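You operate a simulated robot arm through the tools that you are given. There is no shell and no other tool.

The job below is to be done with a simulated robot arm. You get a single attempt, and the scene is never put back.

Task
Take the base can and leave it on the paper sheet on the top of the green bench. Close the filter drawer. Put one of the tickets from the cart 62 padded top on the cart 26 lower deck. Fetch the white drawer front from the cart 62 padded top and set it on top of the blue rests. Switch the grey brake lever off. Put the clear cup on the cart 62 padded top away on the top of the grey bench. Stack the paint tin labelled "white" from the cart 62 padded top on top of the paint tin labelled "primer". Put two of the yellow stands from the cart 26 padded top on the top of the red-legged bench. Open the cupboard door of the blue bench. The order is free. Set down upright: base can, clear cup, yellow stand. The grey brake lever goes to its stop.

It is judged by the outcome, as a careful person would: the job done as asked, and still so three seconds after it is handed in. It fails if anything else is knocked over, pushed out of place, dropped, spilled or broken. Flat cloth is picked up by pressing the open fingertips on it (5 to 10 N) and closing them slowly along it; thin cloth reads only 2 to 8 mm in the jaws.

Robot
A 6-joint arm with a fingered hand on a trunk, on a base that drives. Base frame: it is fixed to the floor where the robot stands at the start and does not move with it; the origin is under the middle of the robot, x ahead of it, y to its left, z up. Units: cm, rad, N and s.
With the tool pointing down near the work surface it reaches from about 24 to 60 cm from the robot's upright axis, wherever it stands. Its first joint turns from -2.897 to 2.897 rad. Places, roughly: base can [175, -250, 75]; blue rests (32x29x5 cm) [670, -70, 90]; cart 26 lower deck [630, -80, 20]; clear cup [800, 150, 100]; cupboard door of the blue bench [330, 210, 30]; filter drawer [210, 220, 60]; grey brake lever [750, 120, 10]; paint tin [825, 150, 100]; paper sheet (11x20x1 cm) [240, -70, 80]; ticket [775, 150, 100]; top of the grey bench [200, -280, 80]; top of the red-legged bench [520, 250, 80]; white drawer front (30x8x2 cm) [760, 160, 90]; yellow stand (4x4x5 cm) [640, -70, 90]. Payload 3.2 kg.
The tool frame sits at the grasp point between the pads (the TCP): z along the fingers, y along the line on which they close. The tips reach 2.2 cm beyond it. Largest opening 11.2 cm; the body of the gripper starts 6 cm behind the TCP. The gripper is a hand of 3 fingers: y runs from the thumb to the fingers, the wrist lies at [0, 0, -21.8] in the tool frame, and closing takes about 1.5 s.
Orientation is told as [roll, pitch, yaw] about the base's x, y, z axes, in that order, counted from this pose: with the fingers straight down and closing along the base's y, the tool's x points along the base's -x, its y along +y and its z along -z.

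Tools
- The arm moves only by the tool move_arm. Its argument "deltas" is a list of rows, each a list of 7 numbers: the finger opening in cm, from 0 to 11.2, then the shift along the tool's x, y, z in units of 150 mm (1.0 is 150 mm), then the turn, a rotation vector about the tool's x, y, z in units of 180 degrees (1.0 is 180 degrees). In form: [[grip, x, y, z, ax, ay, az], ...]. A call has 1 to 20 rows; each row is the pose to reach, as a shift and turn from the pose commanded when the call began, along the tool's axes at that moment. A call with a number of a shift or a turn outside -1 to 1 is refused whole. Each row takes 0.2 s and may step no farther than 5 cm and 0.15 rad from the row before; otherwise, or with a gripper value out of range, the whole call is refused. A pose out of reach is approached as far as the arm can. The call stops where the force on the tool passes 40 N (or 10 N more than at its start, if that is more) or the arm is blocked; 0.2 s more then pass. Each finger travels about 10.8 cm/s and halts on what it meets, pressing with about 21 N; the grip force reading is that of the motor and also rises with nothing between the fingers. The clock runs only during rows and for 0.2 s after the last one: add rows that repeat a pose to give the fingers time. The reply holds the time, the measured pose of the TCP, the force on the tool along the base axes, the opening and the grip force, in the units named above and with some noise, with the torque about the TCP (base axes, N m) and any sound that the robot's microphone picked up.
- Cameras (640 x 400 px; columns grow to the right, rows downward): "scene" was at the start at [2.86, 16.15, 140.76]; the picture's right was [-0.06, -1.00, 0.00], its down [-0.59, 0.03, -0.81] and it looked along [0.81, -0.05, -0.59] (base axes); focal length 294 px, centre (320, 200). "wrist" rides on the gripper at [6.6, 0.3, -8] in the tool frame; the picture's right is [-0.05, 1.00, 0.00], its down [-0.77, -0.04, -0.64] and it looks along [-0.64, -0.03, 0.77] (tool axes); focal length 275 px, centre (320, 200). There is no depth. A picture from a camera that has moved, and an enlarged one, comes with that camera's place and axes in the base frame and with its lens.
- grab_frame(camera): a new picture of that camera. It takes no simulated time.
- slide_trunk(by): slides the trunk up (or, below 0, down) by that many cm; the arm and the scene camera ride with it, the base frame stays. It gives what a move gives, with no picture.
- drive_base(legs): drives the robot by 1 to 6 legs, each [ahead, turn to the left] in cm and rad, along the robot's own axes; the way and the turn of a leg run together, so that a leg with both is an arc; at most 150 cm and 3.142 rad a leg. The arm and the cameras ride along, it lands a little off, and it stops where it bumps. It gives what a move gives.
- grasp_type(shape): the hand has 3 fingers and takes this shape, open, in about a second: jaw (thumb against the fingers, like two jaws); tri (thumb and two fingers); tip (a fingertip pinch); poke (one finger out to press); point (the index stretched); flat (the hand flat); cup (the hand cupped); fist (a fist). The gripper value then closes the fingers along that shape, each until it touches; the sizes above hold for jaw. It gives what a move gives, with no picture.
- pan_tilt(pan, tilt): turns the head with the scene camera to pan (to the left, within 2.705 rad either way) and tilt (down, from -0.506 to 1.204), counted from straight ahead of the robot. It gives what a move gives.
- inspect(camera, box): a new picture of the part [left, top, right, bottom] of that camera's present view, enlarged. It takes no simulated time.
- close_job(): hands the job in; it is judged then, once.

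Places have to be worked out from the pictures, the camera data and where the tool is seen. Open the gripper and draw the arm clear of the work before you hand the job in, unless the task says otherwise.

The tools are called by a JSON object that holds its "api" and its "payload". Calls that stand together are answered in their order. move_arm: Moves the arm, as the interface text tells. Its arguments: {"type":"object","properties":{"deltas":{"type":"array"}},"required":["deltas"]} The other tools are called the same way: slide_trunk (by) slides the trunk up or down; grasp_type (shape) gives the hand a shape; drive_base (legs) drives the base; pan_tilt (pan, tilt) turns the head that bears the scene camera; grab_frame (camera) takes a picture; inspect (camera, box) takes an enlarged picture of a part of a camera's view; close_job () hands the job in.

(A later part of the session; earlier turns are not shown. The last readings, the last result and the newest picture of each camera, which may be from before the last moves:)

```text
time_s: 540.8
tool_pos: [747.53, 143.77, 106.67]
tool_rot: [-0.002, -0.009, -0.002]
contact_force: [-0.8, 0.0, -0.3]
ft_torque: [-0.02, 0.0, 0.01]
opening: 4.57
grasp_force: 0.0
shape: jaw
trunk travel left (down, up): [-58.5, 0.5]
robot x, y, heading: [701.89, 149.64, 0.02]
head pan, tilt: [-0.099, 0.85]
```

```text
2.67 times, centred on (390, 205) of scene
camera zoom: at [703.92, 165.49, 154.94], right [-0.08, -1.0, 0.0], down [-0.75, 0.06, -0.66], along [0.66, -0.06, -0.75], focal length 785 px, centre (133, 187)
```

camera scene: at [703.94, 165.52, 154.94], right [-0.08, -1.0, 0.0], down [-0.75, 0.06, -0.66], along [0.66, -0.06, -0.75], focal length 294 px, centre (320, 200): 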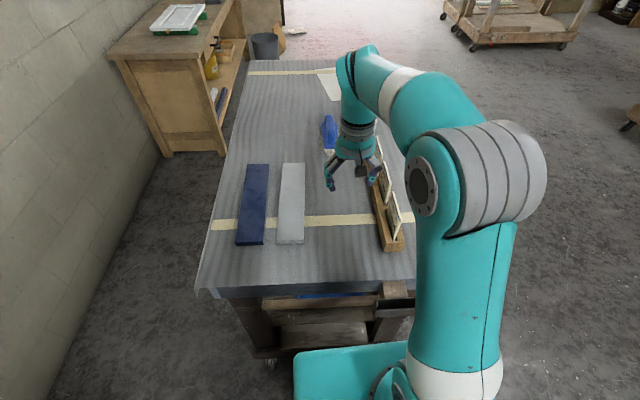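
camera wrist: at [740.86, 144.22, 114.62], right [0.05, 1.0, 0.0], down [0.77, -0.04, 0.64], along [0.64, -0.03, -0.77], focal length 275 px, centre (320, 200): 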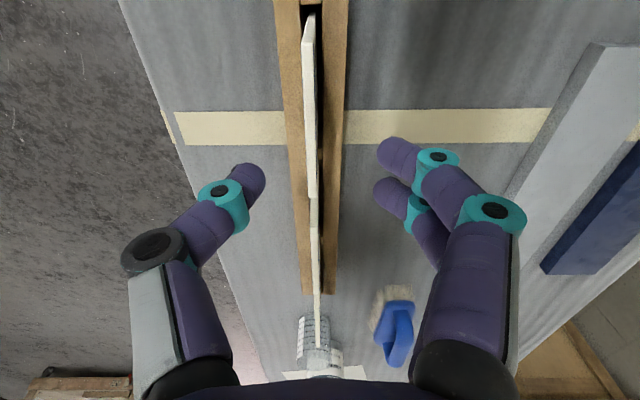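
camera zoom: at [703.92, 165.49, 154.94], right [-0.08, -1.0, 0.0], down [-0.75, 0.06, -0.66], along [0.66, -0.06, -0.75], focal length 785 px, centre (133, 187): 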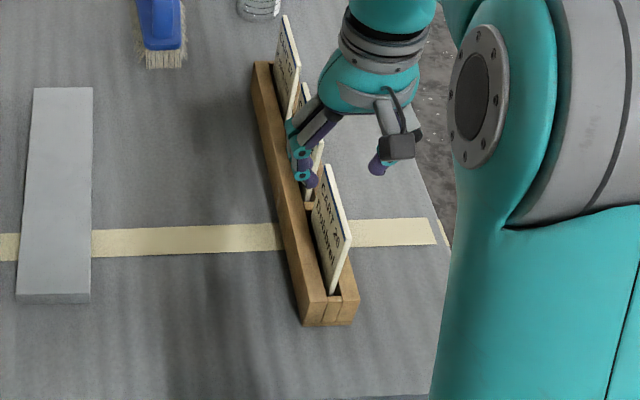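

Tickets line up just left of the TCP. I descend to z≈98.5 (tips above the rails) and close on the CART 26 ticket.

{"api": "move_arm", "payload": {"deltas": [[4.5, 0.02, -0.02, 0.15, 0, 0, 0], [4.5, 0.03, -0.02, 0.3, 0, 0, 0], [4.5, 0.03, -0.02, 0.45, 0, 0, 0], [4.5, 0.03, -0.02, 0.545, 0, 0, 0], [4.5, 0.03, -0.02, 0.545, 0, 0, 0]]}}

{"api": "grab_frame", "payload": {"camera": "wrist"}}

{"api": "inspect", "payload": {"camera": "scene", "box": [330, 150, 450, 260]}}

```text
time_s: 542.0
tool_pos: [746.83, 143.36, 98.7]
tool_rot: [0.002, -0.009, -0.002]
contact_force: [-0.6, 0.3, -0.3]
ft_torque: [0.03, 0.03, 0.0]
opening: 4.55
grasp_force: 0.1
shape: jaw
trunk travel left (down, up): [-58.5, 0.5]
robot x, y, heading: [702.23, 149.76, 0.013]
head pan, tilt: [-0.099, 0.85]
```

```text
taken
camera wrist: at [740.21, 143.82, 106.66], right [0.05, 1.0, 0.0], down [0.77, -0.04, 0.64], along [0.64, -0.03, -0.77], focal length 275 px, centre (320, 200)
```

wrist: 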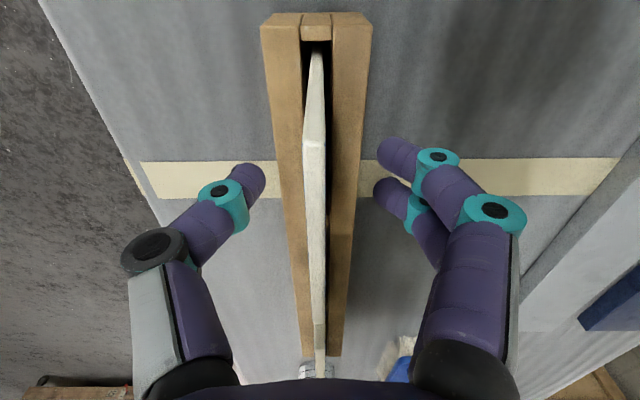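

```text
3.64 times, centred on (390, 205) of scene
camera zoom: at [703.92, 165.49, 154.94], right [-0.08, -1.0, 0.0], down [-0.75, 0.06, -0.66], along [0.66, -0.06, -0.75], focal length 1071 px, centre (66, 182)
```

zoom: 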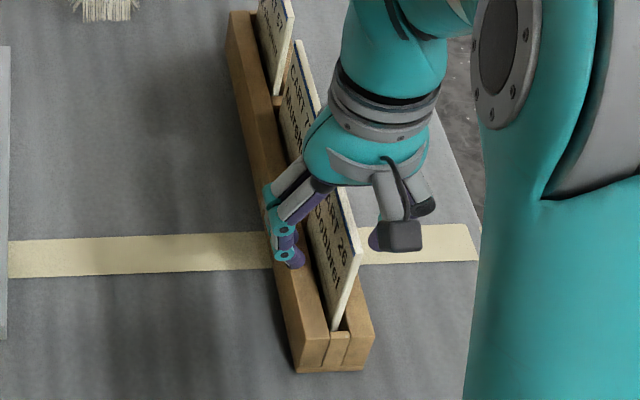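

Ticket is between the fingers. I close slowly and lift straight up.

{"api": "move_arm", "payload": {"deltas": [[3.8, 0, 0, 0, 0, 0, 0], [3.1, 0, 0, 0, 0, 0, 0], [2.4, 0, 0, 0, 0, 0, 0], [1.7, 0, 0, 0, 0, 0, 0], [1, 0, 0, 0, 0, 0, 0], [0.4, 0, 0, 0, 0, 0, 0], [0, 0, 0, 0, 0, 0, 0], [0, 0, 0, 0, 0, 0, 0], [0, 0, 0, 0, 0, 0, 0]]}}

{"api": "move_arm", "payload": {"deltas": [[0, 0, 0, -0.04, 0, 0, 0], [0, 0, 0, -0.1, 0, 0, 0], [0, 0, 0, -0.2, 0, 0, 0], [0, 0, 0, -0.35, 0, 0, 0], [0, 0, 0, -0.5, 0, 0, 0], [0, 0, 0, -0.65, 0, 0, 0], [0, 0, 0, -0.8, 0, 0, 0], [0, 0, 0, -0.9, 0, 0, 0], [0, 0, 0, -0.9, 0, 0, 0]]}}

{"api": "grab_frame", "payload": {"camera": "wrist"}}

{"api": "inspect", "payload": {"camera": "scene", "box": [300, 100, 480, 280]}}

```text
time_s: 544.0
tool_pos: [747.09, 143.32, 98.74]
tool_rot: [-0.003, -0.01, -0.003]
contact_force: [-0.4, 0.0, 0.0]
ft_torque: [-0.01, -0.03, -0.01]
opening: 0.09
grasp_force: 21.1
shape: jaw
trunk travel left (down, up): [-58.5, 0.5]
robot x, y, heading: [702.04, 149.5, 0.012]
head pan, tilt: [-0.099, 0.85]
```

```text
time_s: 546.0
tool_pos: [746.98, 143.38, 112.06]
tool_rot: [-0.002, -0.009, -0.003]
contact_force: [-0.1, -0.4, 0.6]
ft_torque: [0.03, -0.03, -0.01]
opening: 0.06
grasp_force: 20.7
shape: jaw
trunk travel left (down, up): [-58.5, 0.5]
robot x, y, heading: [701.95, 149.47, 0.013]
head pan, tilt: [-0.099, 0.85]
```

```text
taken
camera wrist: at [740.28, 143.84, 119.85], right [0.05, 1.0, 0.0], down [0.77, -0.04, 0.64], along [0.64, -0.03, -0.77], focal length 275 px, centre (320, 200)
```

wrist: 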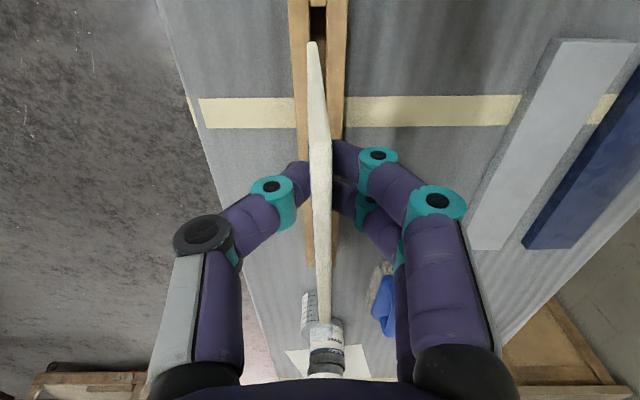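

```text
2.22 times, centred on (390, 190) of scene
camera zoom: at [703.94, 165.49, 154.94], right [-0.08, -1.0, 0.0], down [-0.75, 0.06, -0.66], along [0.66, -0.06, -0.75], focal length 654 px, centre (164, 222)
```

zoom: 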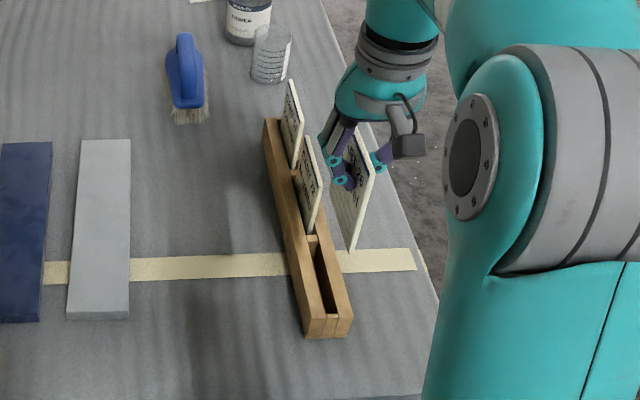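

Ticket is held. I carry it to the +y side of cart 26.

{"api": "drive_base", "payload": {"legs": [[-30, 0], [0, -1.951], [100, 0], [0, 0.367]]}}

{"api": "pan_tilt", "payload": {"pan": 0.0, "tilt": 0.6}}

{"api": "grab_frame", "payload": {"camera": "scene"}}

```text
time_s: 558.9
tool_pos: [616.85, 12.9, 111.93]
tool_rot: [-0.001, -0.009, -1.683]
contact_force: [-0.6, 0.0, -0.7]
ft_torque: [0.02, 0.02, 0.01]
opening: 0.05
grasp_force: 20.6
shape: jaw
trunk travel left (down, up): [-58.5, 0.5]
robot x, y, heading: [628.17, 56.61, -1.665]
head pan, tilt: [-0.099, 0.85]
```

```text
time_s: 559.6
tool_pos: [616.9, 12.84, 111.81]
tool_rot: [-0.001, -0.01, -1.681]
contact_force: [0.5, 0.0, -0.5]
ft_torque: [0.02, -0.03, 0.0]
opening: 0.08
grasp_force: 21.1
shape: jaw
trunk travel left (down, up): [-58.5, 0.5]
robot x, y, heading: [628.02, 56.91, -1.672]
head pan, tilt: [0.0, 0.6]
```

```text
taken
camera scene: at [644.31, 52.27, 157.03], right [-1.0, 0.1, 0.0], down [0.05, 0.56, -0.82], along [-0.08, -0.82, -0.57], focal length 294 px, centre (320, 200)
```

scene: 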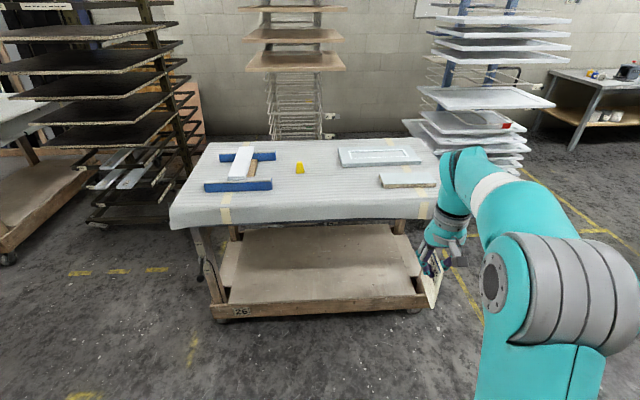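

The lower deck is empty, front edge y≈-55, z≈20. In free space here I first turn the hand 90° about its axis, then pitch it so the ticket will be nearly flat (30° nose-down, pointing −y).

{"api": "move_arm", "payload": {"deltas": [[0, -0.08, 0, 0, 0, 0, 0.0455], [0, -0.16, 0, 0, 0, 0, 0.091], [0, -0.24, 0, 0, 0, 0, 0.1365], [0, -0.32, 0, 0, 0, 0, 0.182], [0, -0.4, 0, 0, 0, 0, 0.2275], [0, -0.48, 0, 0, 0, 0, 0.273], [0, -0.56, 0, 0, 0, 0, 0.3185], [0, -0.56, 0, 0, 0, 0, 0.364], [0, -0.56, 0, 0, 0, 0, 0.4095], [0, -0.56, 0, 0, 0, 0, 0.455], [0, -0.56, 0, 0, 0, 0, 0.5], [0, -0.56, 0, 0, 0, 0, 0.5]]}}

{"api": "move_arm", "payload": {"deltas": [[0, 0, 0.03, 0.02, -0.042, 0, 0], [0, 0, 0.06, 0.04, -0.084, 0, 0], [0, 0, 0.1, 0.06, -0.126, 0, 0], [0, 0, 0.13, 0.08, -0.168, 0, 0], [0, 0, 0.16, 0.1, -0.21, 0, 0], [0, 0, 0.2, 0.12, -0.252, 0, 0], [0, 0, 0.23, 0.13, -0.294, 0, 0], [0, 0, 0.27, 0.13, -0.333, 0, 0], [0, 0, 0.27, 0.13, -0.333, 0, 0]]}}

{"api": "grab_frame", "payload": {"camera": "scene"}}

{"api": "grab_frame", "payload": {"camera": "wrist"}}

```text
time_s: 562.2
tool_pos: [615.92, 4.33, 112.03]
tool_rot: [0.01, -0.003, 3.029]
contact_force: [0.3, 0.3, -0.6]
ft_torque: [0.01, 0.01, 0.0]
opening: 0.07
grasp_force: 21.0
shape: jaw
trunk travel left (down, up): [-58.5, 0.5]
robot x, y, heading: [627.85, 56.54, -1.665]
head pan, tilt: [0.0, 0.6]
```

```text
time_s: 564.2
tool_pos: [616.22, 0.55, 109.88]
tool_rot: [1.013, 0.023, 3.062]
contact_force: [0.3, 0.6, -0.2]
ft_torque: [-0.01, 0.0, -0.01]
opening: 0.07
grasp_force: 20.3
shape: jaw
out of reach, approached as far as the arm can: row 7, 8, 9
trunk travel left (down, up): [-58.5, 0.5]
robot x, y, heading: [628.13, 56.65, -1.666]
head pan, tilt: [0.0, 0.6]
```

```text
taken
camera scene: at [644.3, 52.26, 157.04], right [-1.0, 0.1, 0.0], down [0.05, 0.56, -0.83], along [-0.08, -0.82, -0.56], focal length 294 px, centre (320, 200)
```

scene: 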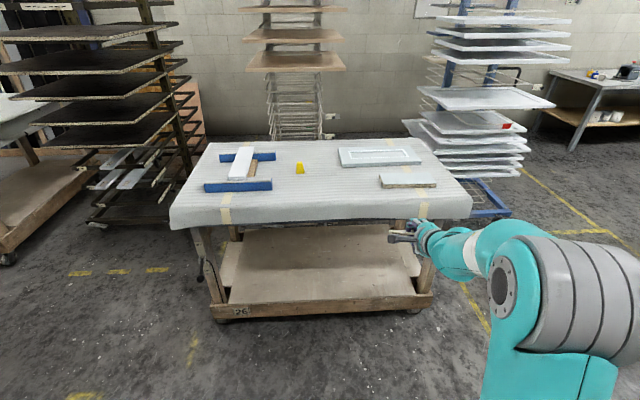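

```text
taken
camera wrist: at [623.3, 6.77, 114.52], right [-0.11, -0.52, 0.85], down [-0.73, 0.62, 0.29], along [-0.67, -0.59, -0.45], focal length 275 px, centre (320, 200)
```

wrist: 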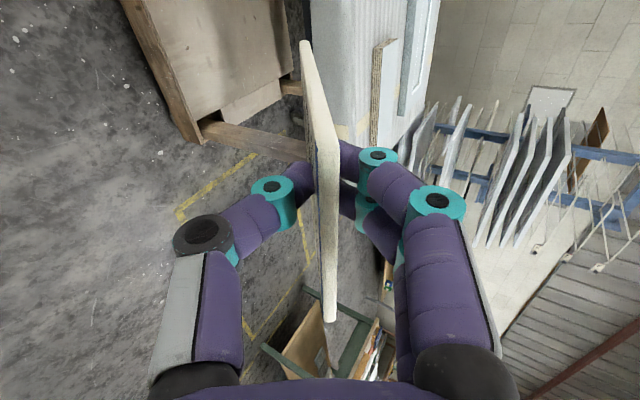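

The hand is pitched ~32° nose-down with the ticket nearly flat. I lower the trunk fully, well clear of the cart.

{"api": "slide_trunk", "payload": {"by": -40}}

{"api": "slide_trunk", "payload": {"by": -18}}

{"api": "grab_frame", "payload": {"camera": "scene"}}

{"api": "grab_frame", "payload": {"camera": "wrist"}}

```text
time_s: 568.1
tool_pos: [616.4, 0.49, 69.91]
tool_rot: [1.014, 0.022, 3.062]
contact_force: [-0.7, 0.5, -0.6]
ft_torque: [0.02, 0.02, 0.0]
opening: 0.08
grasp_force: 20.5
shape: jaw
trunk travel left (down, up): [-18.5, 40.5]
robot x, y, heading: [627.98, 56.54, -1.665]
head pan, tilt: [0.0, 0.6]
```

```text
time_s: 570.1
tool_pos: [616.24, 0.45, 52.02]
tool_rot: [1.013, 0.024, 3.062]
contact_force: [-0.9, -0.9, -0.4]
ft_torque: [0.02, 0.01, -0.02]
opening: 0.06
grasp_force: 21.0
shape: jaw
trunk travel left (down, up): [-0.5, 58.5]
robot x, y, heading: [627.66, 56.51, -1.669]
head pan, tilt: [0.0, 0.6]
```

```text
taken
camera scene: at [644.31, 52.27, 99.04], right [-1.0, 0.1, 0.0], down [0.05, 0.56, -0.83], along [-0.08, -0.82, -0.56], focal length 294 px, centre (320, 200)
```

scene: 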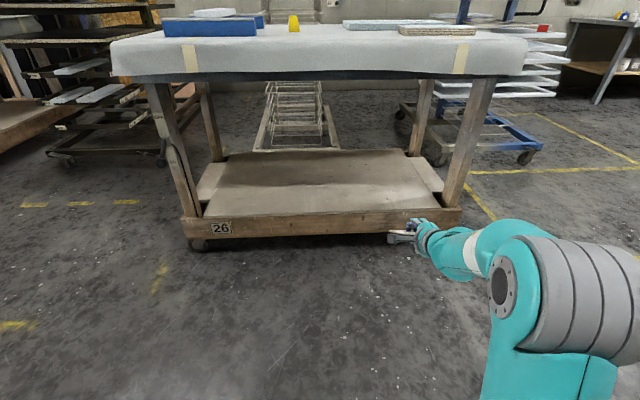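

```text
taken
camera wrist: at [623.3, 6.76, 56.55], right [-0.11, -0.52, 0.85], down [-0.73, 0.62, 0.29], along [-0.67, -0.59, -0.45], focal length 275 px, centre (320, 200)
```

wrist: 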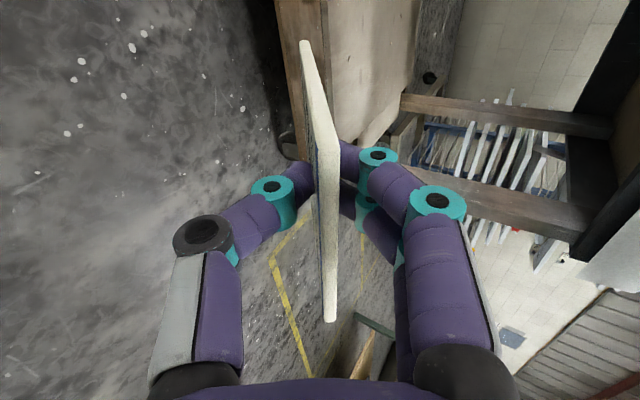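

The deck's beam top is at z≈19–20, y≈-53. I lower the hand by 22 cm (TCP z≈30) here in the open.

{"api": "move_arm", "payload": {"deltas": [[0, -0.012, -0.156, 0.098, 0, 0, 0], [0, -0.024, -0.313, 0.195, 0, 0, 0], [0, -0.036, -0.47, 0.293, 0, 0, 0], [0, -0.048, -0.626, 0.39, 0, 0, 0]]}}

{"api": "move_arm", "payload": {"deltas": [[0, -0.012, -0.156, 0.098, 0, 0, 0], [0, -0.024, -0.313, 0.195, 0, 0, 0], [0, -0.036, -0.47, 0.293, 0, 0, 0], [0, -0.048, -0.626, 0.39, 0, 0, 0], [0, -0.048, -0.626, 0.39, 0, 0, 0]]}}

{"api": "grab_frame", "payload": {"camera": "scene"}}

{"api": "grab_frame", "payload": {"camera": "wrist"}}

```text
time_s: 571.1
tool_pos: [614.94, -0.17, 41.94]
tool_rot: [1.008, 0.032, 3.066]
contact_force: [0.0, 0.4, 0.6]
ft_torque: [0.0, 0.0, -0.04]
opening: 0.08
grasp_force: 20.8
shape: jaw
out of reach, approached as far as the arm can: row 4
trunk travel left (down, up): [-0.5, 58.5]
robot x, y, heading: [627.86, 56.74, -1.67]
head pan, tilt: [0.0, 0.6]
```

```text
time_s: 572.3
tool_pos: [611.6, -3.5, 33.7]
tool_rot: [0.992, 0.049, 3.074]
contact_force: [0.6, -0.7, -0.8]
ft_torque: [0.0, 0.01, -0.01]
opening: 0.11
grasp_force: 21.1
shape: jaw
out of reach, approached as far as the arm can: row 1, 2, 3, 4, 5
trunk travel left (down, up): [-0.5, 58.5]
robot x, y, heading: [627.85, 56.17, -1.666]
head pan, tilt: [0.0, 0.6]
```

```text
taken
camera scene: at [644.3, 52.27, 99.03], right [-1.0, 0.1, 0.0], down [0.05, 0.56, -0.83], along [-0.08, -0.82, -0.56], focal length 294 px, centre (320, 200)
```

scene: 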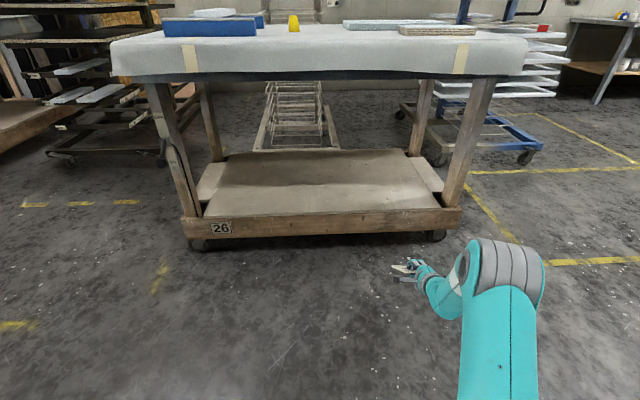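

```text
taken
camera wrist: at [618.36, 2.74, 38.54], right [-0.12, -0.54, 0.83], down [-0.75, 0.6, 0.28], along [-0.65, -0.59, -0.48], focal length 275 px, centre (320, 200)
```

wrist: 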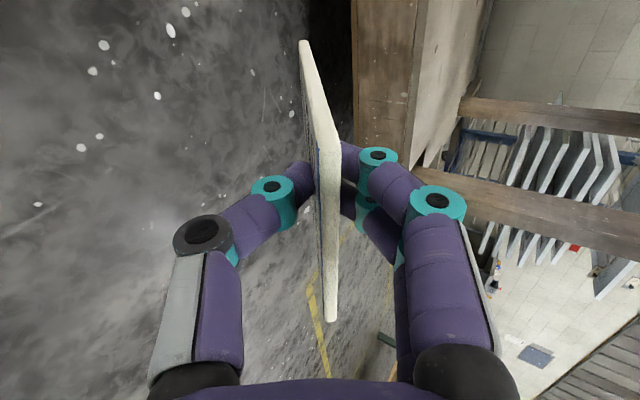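

The arm hits a limit at z≈34 this close in. I extend forward 12 cm and down 6 to see whether it can go lower farther out.

{"api": "move_arm", "payload": {"deltas": [[0, 0.008, 0.025, 0.22, 0, 0, 0], [0, 0.015, 0.05, 0.45, 0, 0, 0], [0, 0.022, 0.075, 0.67, 0, 0, 0], [0, 0.03, 0.1, 0.89, 0, 0, 0], [0, 0.03, 0.1, 0.89, 0, 0, 0]]}}

{"api": "grab_frame", "payload": {"camera": "scene"}}

```text
time_s: 573.5
tool_pos: [611.0, -15.65, 27.96]
tool_rot: [1.013, 0.022, 3.06]
contact_force: [-0.2, -0.3, -0.5]
ft_torque: [0.01, 0.01, -0.01]
opening: 0.05
grasp_force: 20.6
shape: jaw
trunk travel left (down, up): [-0.5, 58.5]
robot x, y, heading: [628.06, 56.55, -1.667]
head pan, tilt: [0.0, 0.6]
```

```text
taken
camera scene: at [644.3, 52.27, 99.03], right [-1.0, 0.1, 0.0], down [0.05, 0.56, -0.83], along [-0.08, -0.82, -0.56], focal length 294 px, centre (320, 200)
```

scene: 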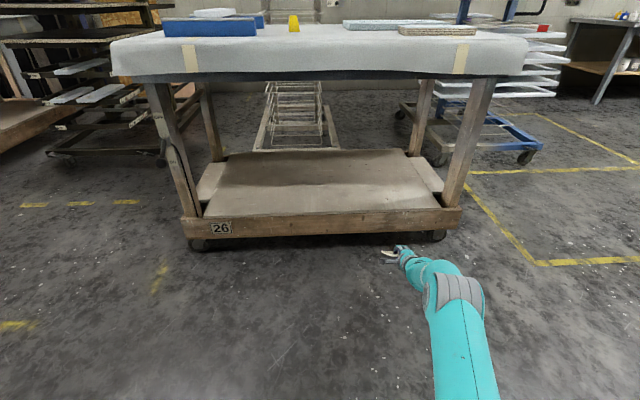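

Farther out it reaches z=28. I square up the heading and drive forward 40 cm, keeping the hand above the beam.

{"api": "drive_base", "payload": {"legs": [[0, 0.096], [36, 0]]}}

{"api": "grab_frame", "payload": {"camera": "scene"}}

{"api": "grab_frame", "payload": {"camera": "wrist"}}

```text
time_s: 575.8
tool_pos: [618.18, -42.19, 27.15]
tool_rot: [0.993, 0.02, -3.126]
contact_force: [1.6, 16.7, 0.0]
ft_torque: [1.4, -0.06, -0.07]
opening: 0.69
grasp_force: 20.6
shape: jaw
trunk travel left (down, up): [-0.5, 58.5]
robot x, y, heading: [628.65, 31.14, -1.565]
head pan, tilt: [0.0, 0.6]
stopped in leg 2: the force on the tool passed its limit at 56 N (the readings are from after the stop); the commanded pose is now the measured one
```

```text
taken
camera scene: at [644.71, 28.28, 99.03], right [-1.0, 0.0, 0.0], down [0.0, 0.56, -0.83], along [0.0, -0.83, -0.56], focal length 294 px, centre (320, 200)
```

scene: 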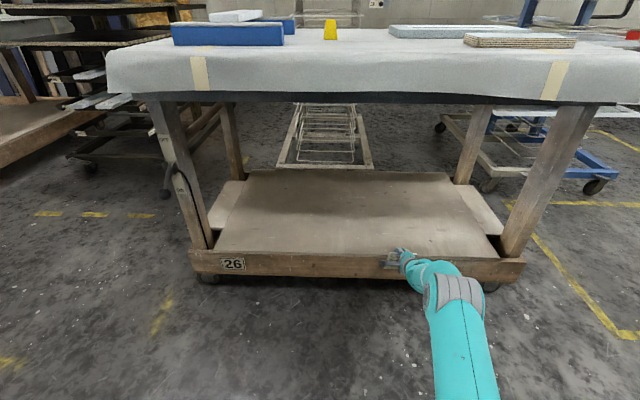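

```text
taken
camera wrist: at [624.56, -35.36, 31.94], right [-0.05, -0.55, 0.84], down [-0.79, 0.54, 0.3], along [-0.62, -0.64, -0.46], focal length 275 px, centre (320, 200)
```

wrist: 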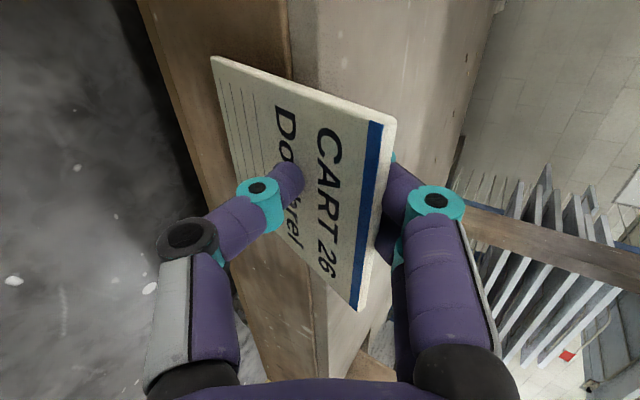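

The ticket's edge bumped the front beam (beam higher than I estimated). I back off at once and check the ticket and cart.

{"api": "drive_base", "payload": {"legs": [[-14, 0]]}}

{"api": "grab_frame", "payload": {"camera": "wrist"}}

{"api": "grab_frame", "payload": {"camera": "scene"}}

```text
time_s: 577.1
tool_pos: [617.71, -28.0, 27.42]
tool_rot: [0.999, 0.021, -3.13]
contact_force: [0.4, -0.4, -1.1]
ft_torque: [0.02, 0.01, -0.01]
opening: 0.17
grasp_force: 21.5
shape: jaw
trunk travel left (down, up): [-0.5, 58.5]
robot x, y, heading: [627.64, 44.88, -1.572]
head pan, tilt: [0.0, 0.6]
```

```text
taken
camera wrist: at [624.17, -21.14, 32.1], right [-0.06, -0.54, 0.84], down [-0.78, 0.54, 0.3], along [-0.62, -0.64, -0.46], focal length 275 px, centre (320, 200)
```

wrist: 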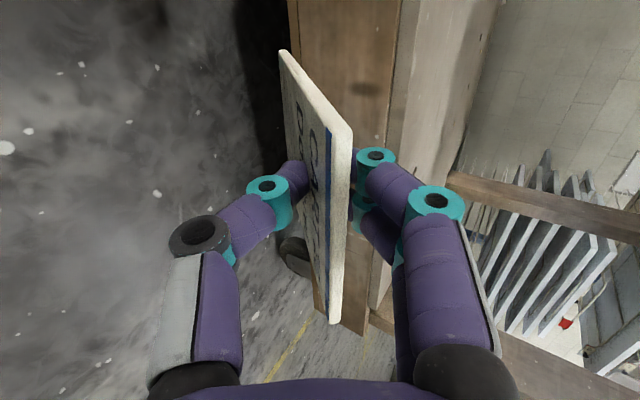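

```text
taken
camera scene: at [644.68, 42.45, 99.03], right [-1.0, 0.0, 0.0], down [0.0, 0.56, -0.83], along [0.0, -0.83, -0.56], focal length 294 px, centre (320, 200)
```

scene: 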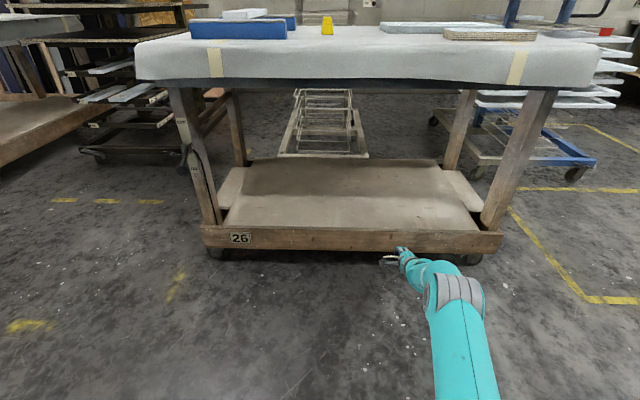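

Ticket still held (a bit nose-down), cart unmoved. The beam top is z≈22.3, so I raise the hand 7 cm before driving in again.

{"api": "move_arm", "payload": {"deltas": [[0, 0, 0.13, -0.085, 0, 0, 0], [0, 0, 0.26, -0.17, 0, 0, 0], [0, 0, 0.39, -0.255, 0, 0, 0], [0, 0, 0.39, -0.255, 0, 0, 0]]}}

{"api": "grab_frame", "payload": {"camera": "wrist"}}

{"api": "inspect", "payload": {"camera": "scene", "box": [340, 200, 500, 320]}}

```text
time_s: 578.1
tool_pos: [617.68, -28.02, 34.49]
tool_rot: [0.998, 0.019, -3.13]
contact_force: [-0.2, -0.1, 0.4]
ft_torque: [0.02, -0.02, 0.0]
opening: 0.15
grasp_force: 20.9
shape: jaw
trunk travel left (down, up): [-0.5, 58.5]
robot x, y, heading: [628.23, 45.32, -1.572]
head pan, tilt: [0.0, 0.6]
```

```text
taken
camera wrist: at [624.12, -21.24, 39.18], right [-0.06, -0.54, 0.84], down [-0.78, 0.54, 0.3], along [-0.62, -0.64, -0.46], focal length 275 px, centre (320, 200)
```

wrist: 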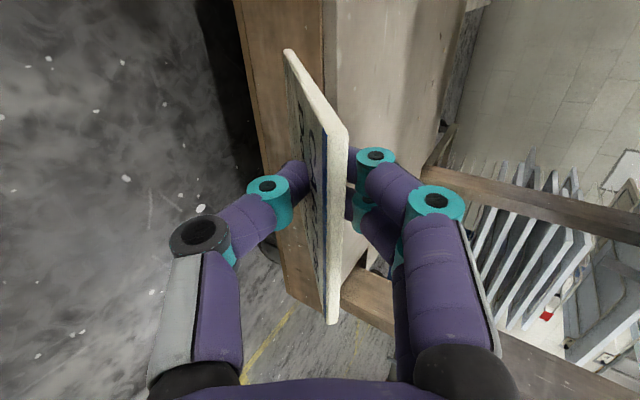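

```text
3.33 times, centred on (420, 260) of scene
camera zoom: at [644.68, 42.45, 99.03], right [-1.0, 0.0, 0.0], down [0.0, 0.56, -0.83], along [0.0, -0.83, -0.56], focal length 981 px, centre (-13, 0)
```

zoom: 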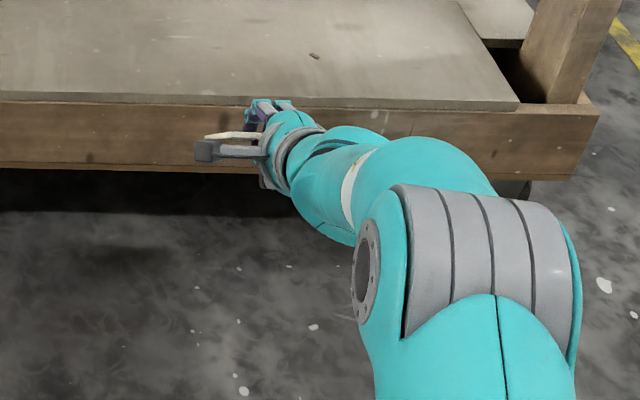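

The hand is now clearly above the deck level. I drive forward in two steps with a check.

{"api": "drive_base", "payload": {"legs": [[20, 0]]}}

{"api": "inspect", "payload": {"camera": "scene", "box": [300, 160, 500, 310]}}

{"api": "grab_frame", "payload": {"camera": "wrist"}}

```text
time_s: 579.7
tool_pos: [617.9, -48.31, 34.41]
tool_rot: [0.997, 0.02, -3.125]
contact_force: [0.1, -0.6, -0.4]
ft_torque: [0.02, -0.02, -0.04]
opening: 0.16
grasp_force: 21.2
shape: jaw
trunk travel left (down, up): [-0.5, 58.5]
robot x, y, heading: [627.81, 24.6, -1.576]
head pan, tilt: [0.0, 0.6]
```

```text
2.67 times, centred on (400, 235) of scene
camera zoom: at [644.67, 22.22, 99.03], right [-1.0, 0.0, 0.0], down [0.0, 0.56, -0.83], along [0.0, -0.83, -0.56], focal length 785 px, centre (107, 107)
```

zoom: 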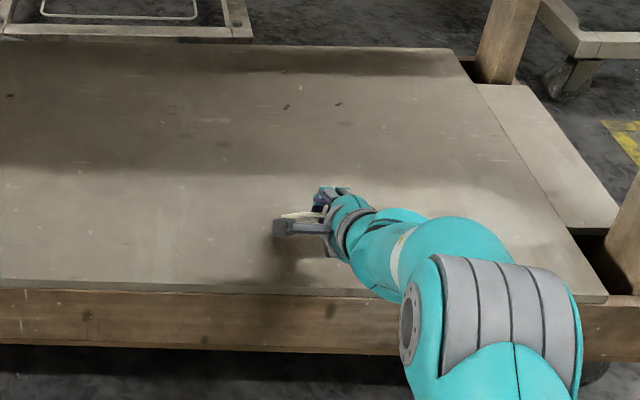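

```text
taken
camera wrist: at [624.32, -41.54, 39.16], right [-0.06, -0.54, 0.84], down [-0.79, 0.54, 0.3], along [-0.62, -0.64, -0.46], focal length 275 px, centre (320, 200)
```

wrist: 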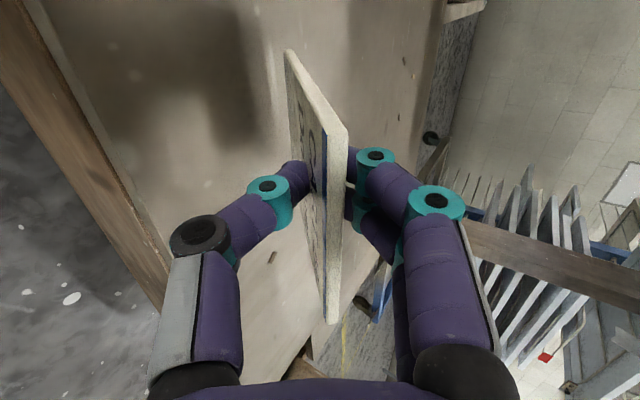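

Over the deck now. 15 cm further in, then lower.

{"api": "drive_base", "payload": {"legs": [[15, 0]]}}

{"api": "move_arm", "payload": {"deltas": [[0, 0, -0.056, 0.037, 0, 0, 0], [0, 0, -0.112, 0.073, 0, 0, 0], [0, 0, -0.168, 0.11, 0, 0, 0], [0, 0, -0.168, 0.11, 0, 0, 0]]}}

{"api": "inspect", "payload": {"camera": "scene", "box": [300, 160, 500, 310]}}

{"api": "grab_frame", "payload": {"camera": "wrist"}}

```text
time_s: 581.1
tool_pos: [617.91, -63.01, 34.43]
tool_rot: [0.999, 0.021, -3.127]
contact_force: [0.1, -0.6, -0.8]
ft_torque: [0.03, -0.03, 0.01]
opening: 0.15
grasp_force: 21.0
shape: jaw
trunk travel left (down, up): [-0.5, 58.5]
robot x, y, heading: [627.84, 10.3, -1.568]
head pan, tilt: [0.0, 0.6]
```

```text
time_s: 582.1
tool_pos: [618.0, -63.02, 31.5]
tool_rot: [0.998, 0.023, -3.125]
contact_force: [0.3, 0.6, -1.0]
ft_torque: [-0.01, -0.02, 0.01]
opening: 0.15
grasp_force: 21.1
shape: jaw
trunk travel left (down, up): [-0.5, 58.5]
robot x, y, heading: [628.22, 10.27, -1.572]
head pan, tilt: [0.0, 0.6]
```

```text
2.67 times, centred on (400, 235) of scene
camera zoom: at [644.68, 7.67, 99.03], right [-1.0, 0.0, 0.0], down [0.0, 0.56, -0.83], along [0.0, -0.83, -0.56], focal length 785 px, centre (107, 107)
```

zoom: 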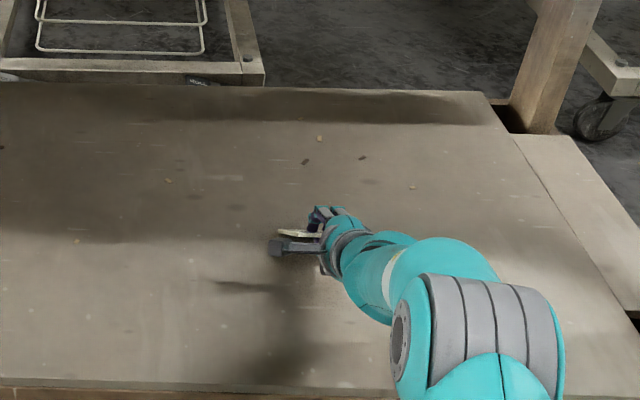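

```text
taken
camera wrist: at [624.41, -56.2, 36.12], right [-0.06, -0.54, 0.84], down [-0.79, 0.54, 0.3], along [-0.62, -0.64, -0.46], focal length 275 px, centre (320, 200)
```

wrist: 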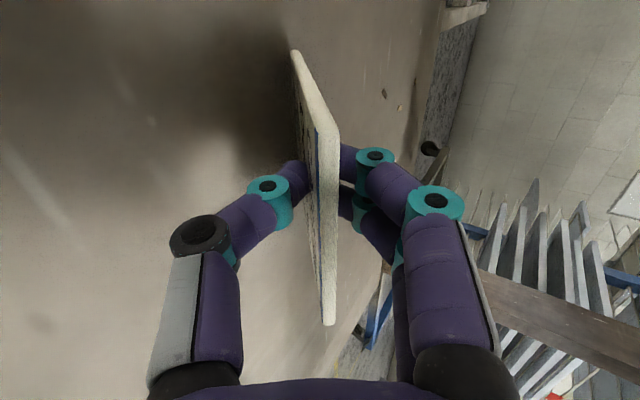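

I lower in small steps until the ticket's edge meets the deck.

{"api": "move_arm", "payload": {"deltas": [[0, 0, -0.022, 0.0145, 0, 0, 0], [0, 0, -0.044, 0.029, 0, 0, 0], [0, 0, -0.066, 0.0435, 0, 0, 0], [0, 0, -0.088, 0.058, 0, 0, 0], [0, 0, -0.11, 0.0725, 0, 0, 0], [0, 0, -0.132, 0.087, 0, 0, 0], [0, 0, -0.132, 0.087, 0, 0, 0]]}}

{"api": "inspect", "payload": {"camera": "scene", "box": [350, 200, 470, 280]}}

{"api": "grab_frame", "payload": {"camera": "wrist"}}

```text
time_s: 583.7
tool_pos: [618.2, -63.03, 29.15]
tool_rot: [0.999, 0.02, -3.128]
contact_force: [-0.7, 0.4, 0.7]
ft_torque: [-0.05, 0.02, 0.01]
opening: 0.15
grasp_force: 20.5
shape: jaw
trunk travel left (down, up): [-0.5, 58.5]
robot x, y, heading: [628.32, 10.35, -1.567]
head pan, tilt: [0.0, 0.6]
```

```text
5.00 times, centred on (410, 240) of scene
camera zoom: at [644.68, 7.68, 99.03], right [-1.0, 0.0, 0.0], down [0.0, 0.56, -0.83], along [0.0, -0.83, -0.56], focal length 1472 px, centre (-130, 0)
```

zoom: 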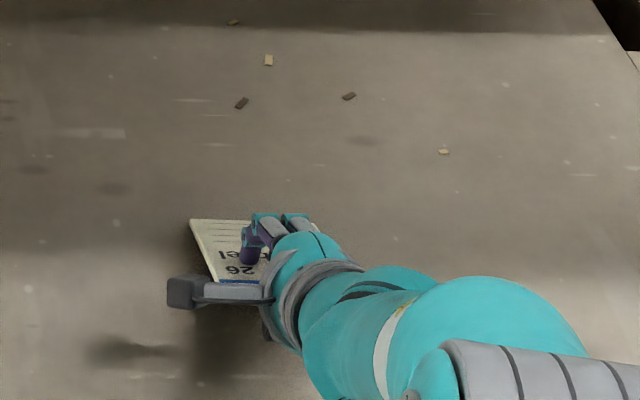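

```text
taken
camera wrist: at [624.54, -56.16, 33.84], right [-0.06, -0.54, 0.84], down [-0.79, 0.54, 0.3], along [-0.62, -0.64, -0.46], focal length 275 px, centre (320, 200)
```

wrist: 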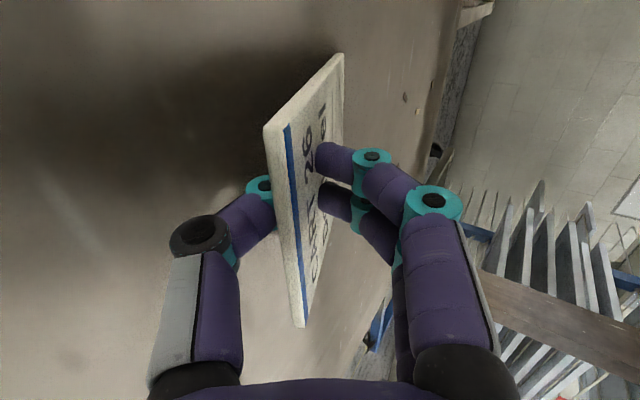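

The ticket's edge is on the deck and it's pivoting flat. I lower about 2 cm more, watching force.

{"api": "move_arm", "payload": {"deltas": [[0, 0, -0.022, 0.0145, 0, 0, 0], [0, 0, -0.044, 0.029, 0, 0, 0], [0, 0, -0.066, 0.0435, 0, 0, 0], [0, 0, -0.088, 0.058, 0, 0, 0], [0, 0, -0.088, 0.058, 0, 0, 0]]}}

{"api": "grab_frame", "payload": {"camera": "wrist"}}

{"api": "inspect", "payload": {"camera": "scene", "box": [350, 200, 470, 280]}}

```text
time_s: 584.9
tool_pos: [618.12, -63.04, 27.52]
tool_rot: [1.0, 0.02, -3.125]
contact_force: [0.6, 3.0, 8.2]
ft_torque: [-0.65, 0.07, -0.02]
opening: 0.16
grasp_force: 21.5
shape: jaw
trunk travel left (down, up): [-0.5, 58.5]
robot x, y, heading: [628.37, 10.38, -1.571]
head pan, tilt: [0.0, 0.6]
```

```text
taken
camera wrist: at [624.53, -56.16, 32.27], right [-0.06, -0.54, 0.84], down [-0.79, 0.54, 0.3], along [-0.62, -0.64, -0.45], focal length 275 px, centre (320, 200)
```

wrist: 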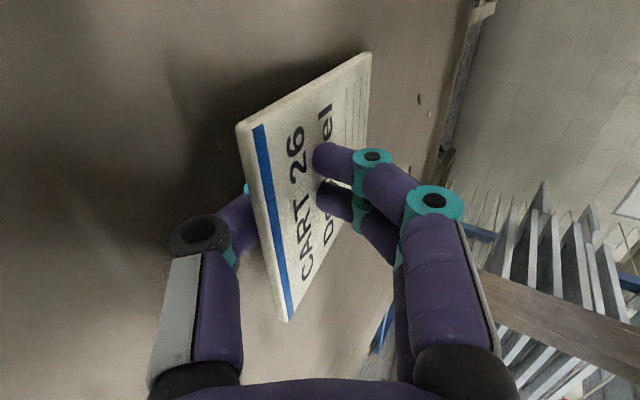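

```text
5.00 times, centred on (410, 240) of scene
camera zoom: at [644.69, 7.76, 99.04], right [-1.0, 0.0, 0.0], down [0.0, 0.56, -0.83], along [0.0, -0.83, -0.56], focal length 1472 px, centre (-130, 0)
```

zoom: 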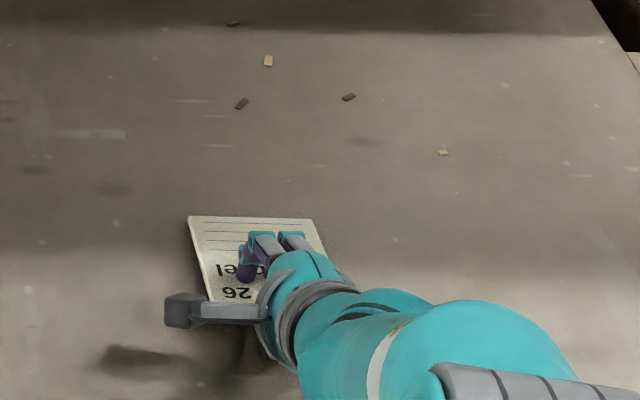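

Ticket lies nearly flat. I open while rising slightly, then draw the hand back.

{"api": "move_arm", "payload": {"deltas": [[0.5, 0, 0.01, -0.01, 0, 0, 0], [1.2, 0, 0.03, -0.02, 0, 0, 0], [2, 0, 0.05, -0.035, 0, 0, 0], [2.6, 0, 0.06, -0.04, 0, 0, 0], [3, 0, 0.06, -0.06, 0, 0, 0], [3, 0, 0.06, -0.1, 0, 0, 0], [3, 0, 0.04, -0.2, 0, 0, 0], [3, 0, 0.02, -0.35, 0, 0, 0], [3, 0, 0, -0.5, 0, 0, 0], [3, 0, 0, -0.65, 0, 0, 0], [3, 0, 0, -0.65, 0, 0, 0]]}}

{"api": "grab_frame", "payload": {"camera": "wrist"}}

{"api": "inspect", "payload": {"camera": "scene", "box": [320, 180, 480, 300]}}

```text
time_s: 587.3
tool_pos: [617.8, -54.73, 32.79]
tool_rot: [0.998, 0.022, -3.127]
contact_force: [0.5, 0.0, -1.1]
ft_torque: [0.0, -0.03, 0.0]
opening: 2.98
grasp_force: 0.1
shape: jaw
trunk travel left (down, up): [-0.5, 58.5]
robot x, y, heading: [627.75, 10.41, -1.573]
head pan, tilt: [0.0, 0.6]
```

```text
taken
camera wrist: at [624.26, -47.87, 37.44], right [-0.06, -0.54, 0.84], down [-0.79, 0.54, 0.3], along [-0.62, -0.64, -0.46], focal length 275 px, centre (320, 200)
```

wrist: 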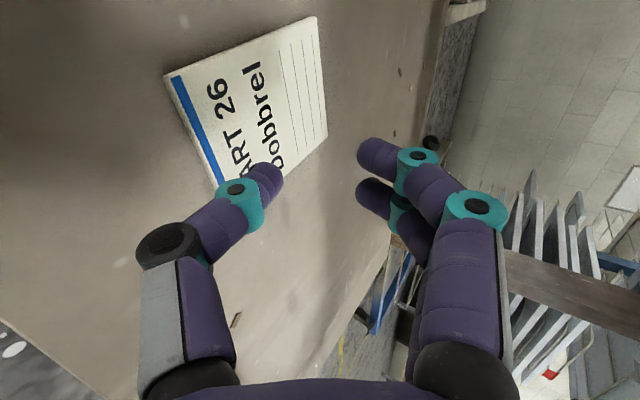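

```text
3.33 times, centred on (400, 240) of scene
camera zoom: at [644.68, 7.67, 99.03], right [-1.0, 0.0, 0.0], down [0.0, 0.56, -0.83], along [0.0, -0.83, -0.56], focal length 981 px, centre (53, 67)
```

zoom: 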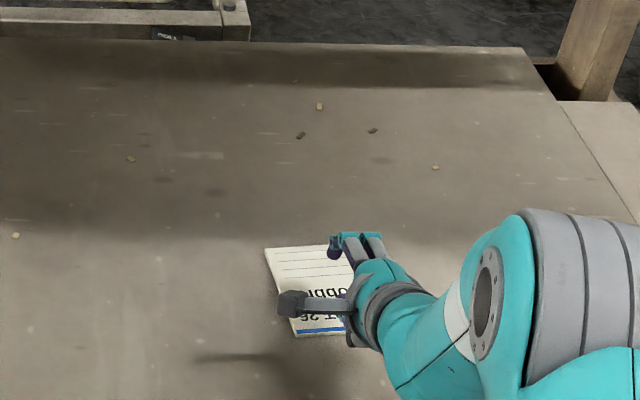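

The ticket lies flat on the lower deck. I back straight out from under the cart top and restore the arm height.

{"api": "drive_base", "payload": {"legs": [[-50, 0]]}}

{"api": "grab_frame", "payload": {"camera": "scene"}}

{"api": "slide_trunk", "payload": {"by": 40}}

```text
time_s: 590.2
tool_pos: [616.97, -4.84, 32.71]
tool_rot: [0.997, 0.021, 3.137]
contact_force: [-0.9, 0.2, -0.4]
ft_torque: [0.04, -0.02, 0.02]
opening: 2.95
grasp_force: 0.0
shape: jaw
trunk travel left (down, up): [-0.5, 58.5]
robot x, y, heading: [628.36, 59.98, -1.596]
head pan, tilt: [0.0, 0.6]
```

```text
taken
camera scene: at [645.11, 56.89, 99.03], right [-1.0, 0.02, 0.0], down [0.01, 0.56, -0.83], along [-0.02, -0.82, -0.56], focal length 294 px, centre (320, 200)
```

scene: 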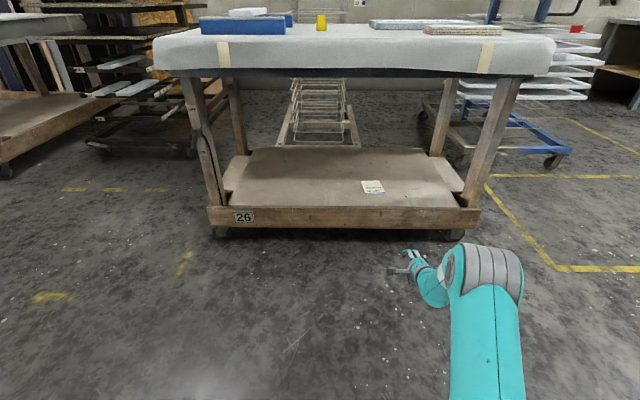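

```text
time_s: 594.0
tool_pos: [617.02, -4.78, 72.7]
tool_rot: [0.999, 0.02, 3.134]
contact_force: [-0.1, -1.0, 0.7]
ft_torque: [0.0, -0.01, 0.03]
opening: 3.0
grasp_force: 0.1
shape: jaw
trunk travel left (down, up): [-40.5, 18.5]
robot x, y, heading: [628.26, 59.93, -1.595]
head pan, tilt: [0.0, 0.6]
```

Ticket confirmed on the deck. Next the brake lever of cart 62: I retract the hand and drive to face it, staying back.

{"api": "move_arm", "payload": {"deltas": [[2, 0, -0.16, -0.25, 0, 0, 0], [0, 0, -0.32, -0.5, 0, 0, 0], [0, 0, -0.48, -0.75, 0, 0, 0], [0, 0, -0.64, -0.99, 0, 0, 0], [0, 0, -0.64, -0.99, 0, 0, 0]]}}

{"api": "drive_base", "payload": {"legs": [[0, 1.6], [116, 0], [0, 1.571]]}}

{"api": "pan_tilt", "payload": {"pan": 0.0, "tilt": 0.9}}

{"api": "grab_frame", "payload": {"camera": "scene"}}

```text
time_s: 595.2
tool_pos: [612.71, 7.86, 79.91]
tool_rot: [0.99, 0.028, 3.14]
contact_force: [0.6, 0.6, 0.6]
ft_torque: [0.01, 0.0, -0.03]
opening: 0.0
grasp_force: 21.4
shape: jaw
out of reach, approached as far as the arm can: row 1, 2, 3, 4, 5
trunk travel left (down, up): [-40.5, 18.5]
robot x, y, heading: [628.36, 60.15, -1.589]
head pan, tilt: [0.0, 0.6]
```

```text
time_s: 608.9
tool_pos: [759.26, 112.43, 79.86]
tool_rot: [0.99, 0.028, 0.036]
contact_force: [0.5, -0.7, -0.1]
ft_torque: [-0.02, 0.02, 0.02]
opening: 0.0
grasp_force: 20.8
shape: jaw
trunk travel left (down, up): [-40.5, 18.5]
robot x, y, heading: [745.64, 59.45, 1.586]
head pan, tilt: [0.0, 0.6]
```

```text
time_s: 609.7
tool_pos: [759.23, 112.46, 79.95]
tool_rot: [0.99, 0.027, 0.035]
contact_force: [0.0, 0.9, -0.4]
ft_torque: [0.02, -0.03, 0.01]
opening: 0.04
grasp_force: 20.9
shape: jaw
trunk travel left (down, up): [-40.5, 18.5]
robot x, y, heading: [745.63, 59.72, 1.583]
head pan, tilt: [0.0, 0.901]
```

```text
taken
camera scene: at [729.05, 61.07, 136.56], right [1.0, 0.02, 0.0], down [0.01, -0.78, -0.62], along [-0.01, 0.62, -0.78], focal length 294 px, centre (320, 200)
```

scene: 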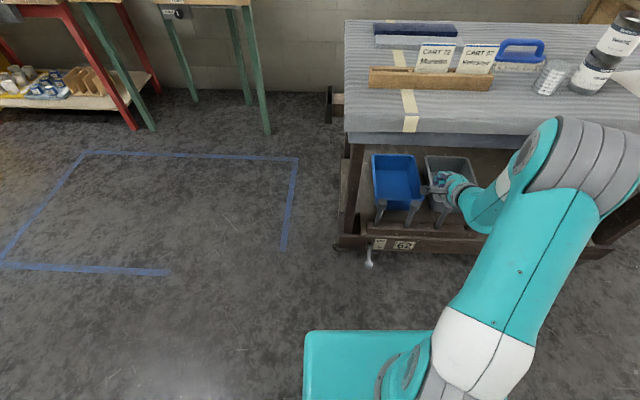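

{"api": "inspect", "payload": {"camera": "scene", "box": [330, 210, 450, 290]}}

{"api": "grab_frame", "payload": {"camera": "wrist"}}

```text
5.00 times, centred on (390, 250) of scene
camera zoom: at [729.05, 61.07, 136.56], right [1.0, 0.02, 0.0], down [0.01, -0.78, -0.62], along [-0.01, 0.62, -0.78], focal length 1472 px, centre (-30, -50)
```

zoom: 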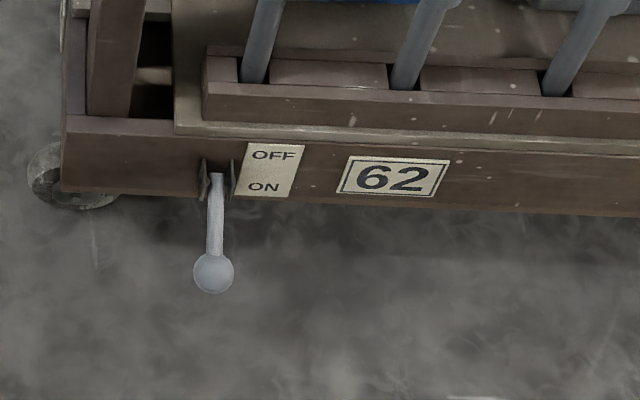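

```text
taken
camera wrist: at [752.98, 105.83, 84.68], right [0.05, 0.55, 0.83], down [0.8, -0.52, 0.3], along [0.6, 0.65, -0.47], focal length 275 px, centre (320, 200)
```

wrist: 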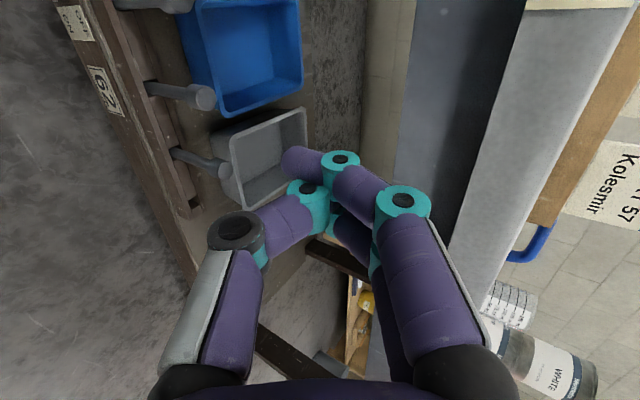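

The lever geometry triangulates well: pivot ≈(750.7, 129.5, 18), ball ≈(750.2, 121.9, 13.4), currently pointing down at ON; OFF is up. I'll grip the ball from above and raise it. First I bring the tool back to pointing down with fingers closing along x.

{"api": "move_arm", "payload": {"deltas": [[0, 0, -0.02, -0.02, 0.04, 0, 0], [0, 0, -0.04, -0.04, 0.08, 0, 0], [0, 0, -0.06, -0.06, 0.12, 0, 0], [0, 0, -0.08, -0.08, 0.16, 0, 0], [0, 0, -0.1, -0.1, 0.2, 0, 0], [0, 0, -0.12, -0.12, 0.24, 0, 0], [0, 0, -0.12, -0.12, 0.28, 0, 0], [0, 0, -0.12, -0.12, 0.315, 0, 0], [0, 0, -0.12, -0.12, 0.315, 0, 0]]}}

{"api": "move_arm", "payload": {"deltas": [[0, 0, -0.03, 0, 0, 0, -0.0455], [0, 0, -0.06, 0, 0, 0, -0.091], [0, 0, -0.09, 0, 0, 0, -0.1365], [0, 0, -0.12, 0, 0, 0, -0.182], [0, 0, -0.15, 0, 0, 0, -0.2275], [1, 0, -0.18, 0, 0, 0, -0.273], [2, 0, -0.2, 0, 0, 0, -0.3185], [3, 0, -0.2, 0, 0, 0, -0.364], [4, 0, -0.2, 0, 0, 0, -0.4095], [5, 0, -0.2, 0, 0, 0, -0.455], [5, 0, -0.2, 0, 0, 0, -0.5], [5, 0, -0.2, 0, 0, 0, -0.5]]}}

{"api": "grab_frame", "payload": {"camera": "scene"}}

```text
time_s: 611.7
tool_pos: [759.33, 109.99, 79.53]
tool_rot: [-0.003, 0.028, 0.034]
contact_force: [-1.0, -0.6, -0.4]
ft_torque: [-0.01, -0.02, 0.01]
opening: 0.0
grasp_force: 20.6
shape: jaw
trunk travel left (down, up): [-40.5, 18.5]
robot x, y, heading: [745.42, 59.66, 1.591]
head pan, tilt: [0.0, 0.901]
```

```text
time_s: 614.3
tool_pos: [759.35, 106.94, 79.47]
tool_rot: [0.026, -0.001, 1.607]
contact_force: [-0.4, -0.7, 0.8]
ft_torque: [0.02, 0.0, -0.03]
opening: 4.93
grasp_force: 0.1
shape: jaw
trunk travel left (down, up): [-40.5, 18.5]
robot x, y, heading: [745.52, 59.68, 1.585]
head pan, tilt: [0.0, 0.901]
```

```text
taken
camera scene: at [729.05, 61.07, 136.56], right [1.0, 0.02, 0.0], down [0.01, -0.78, -0.62], along [-0.01, 0.62, -0.78], focal length 294 px, centre (320, 200)
```

scene: 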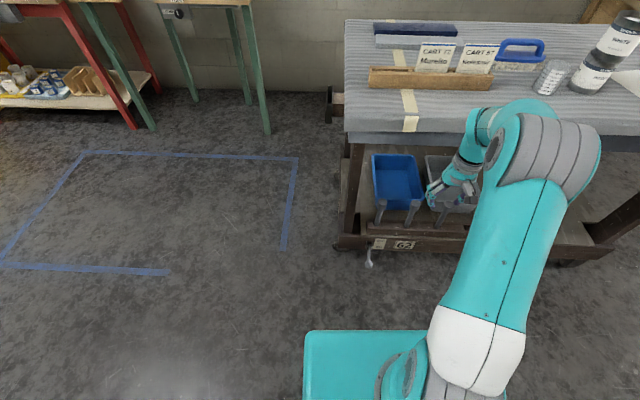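

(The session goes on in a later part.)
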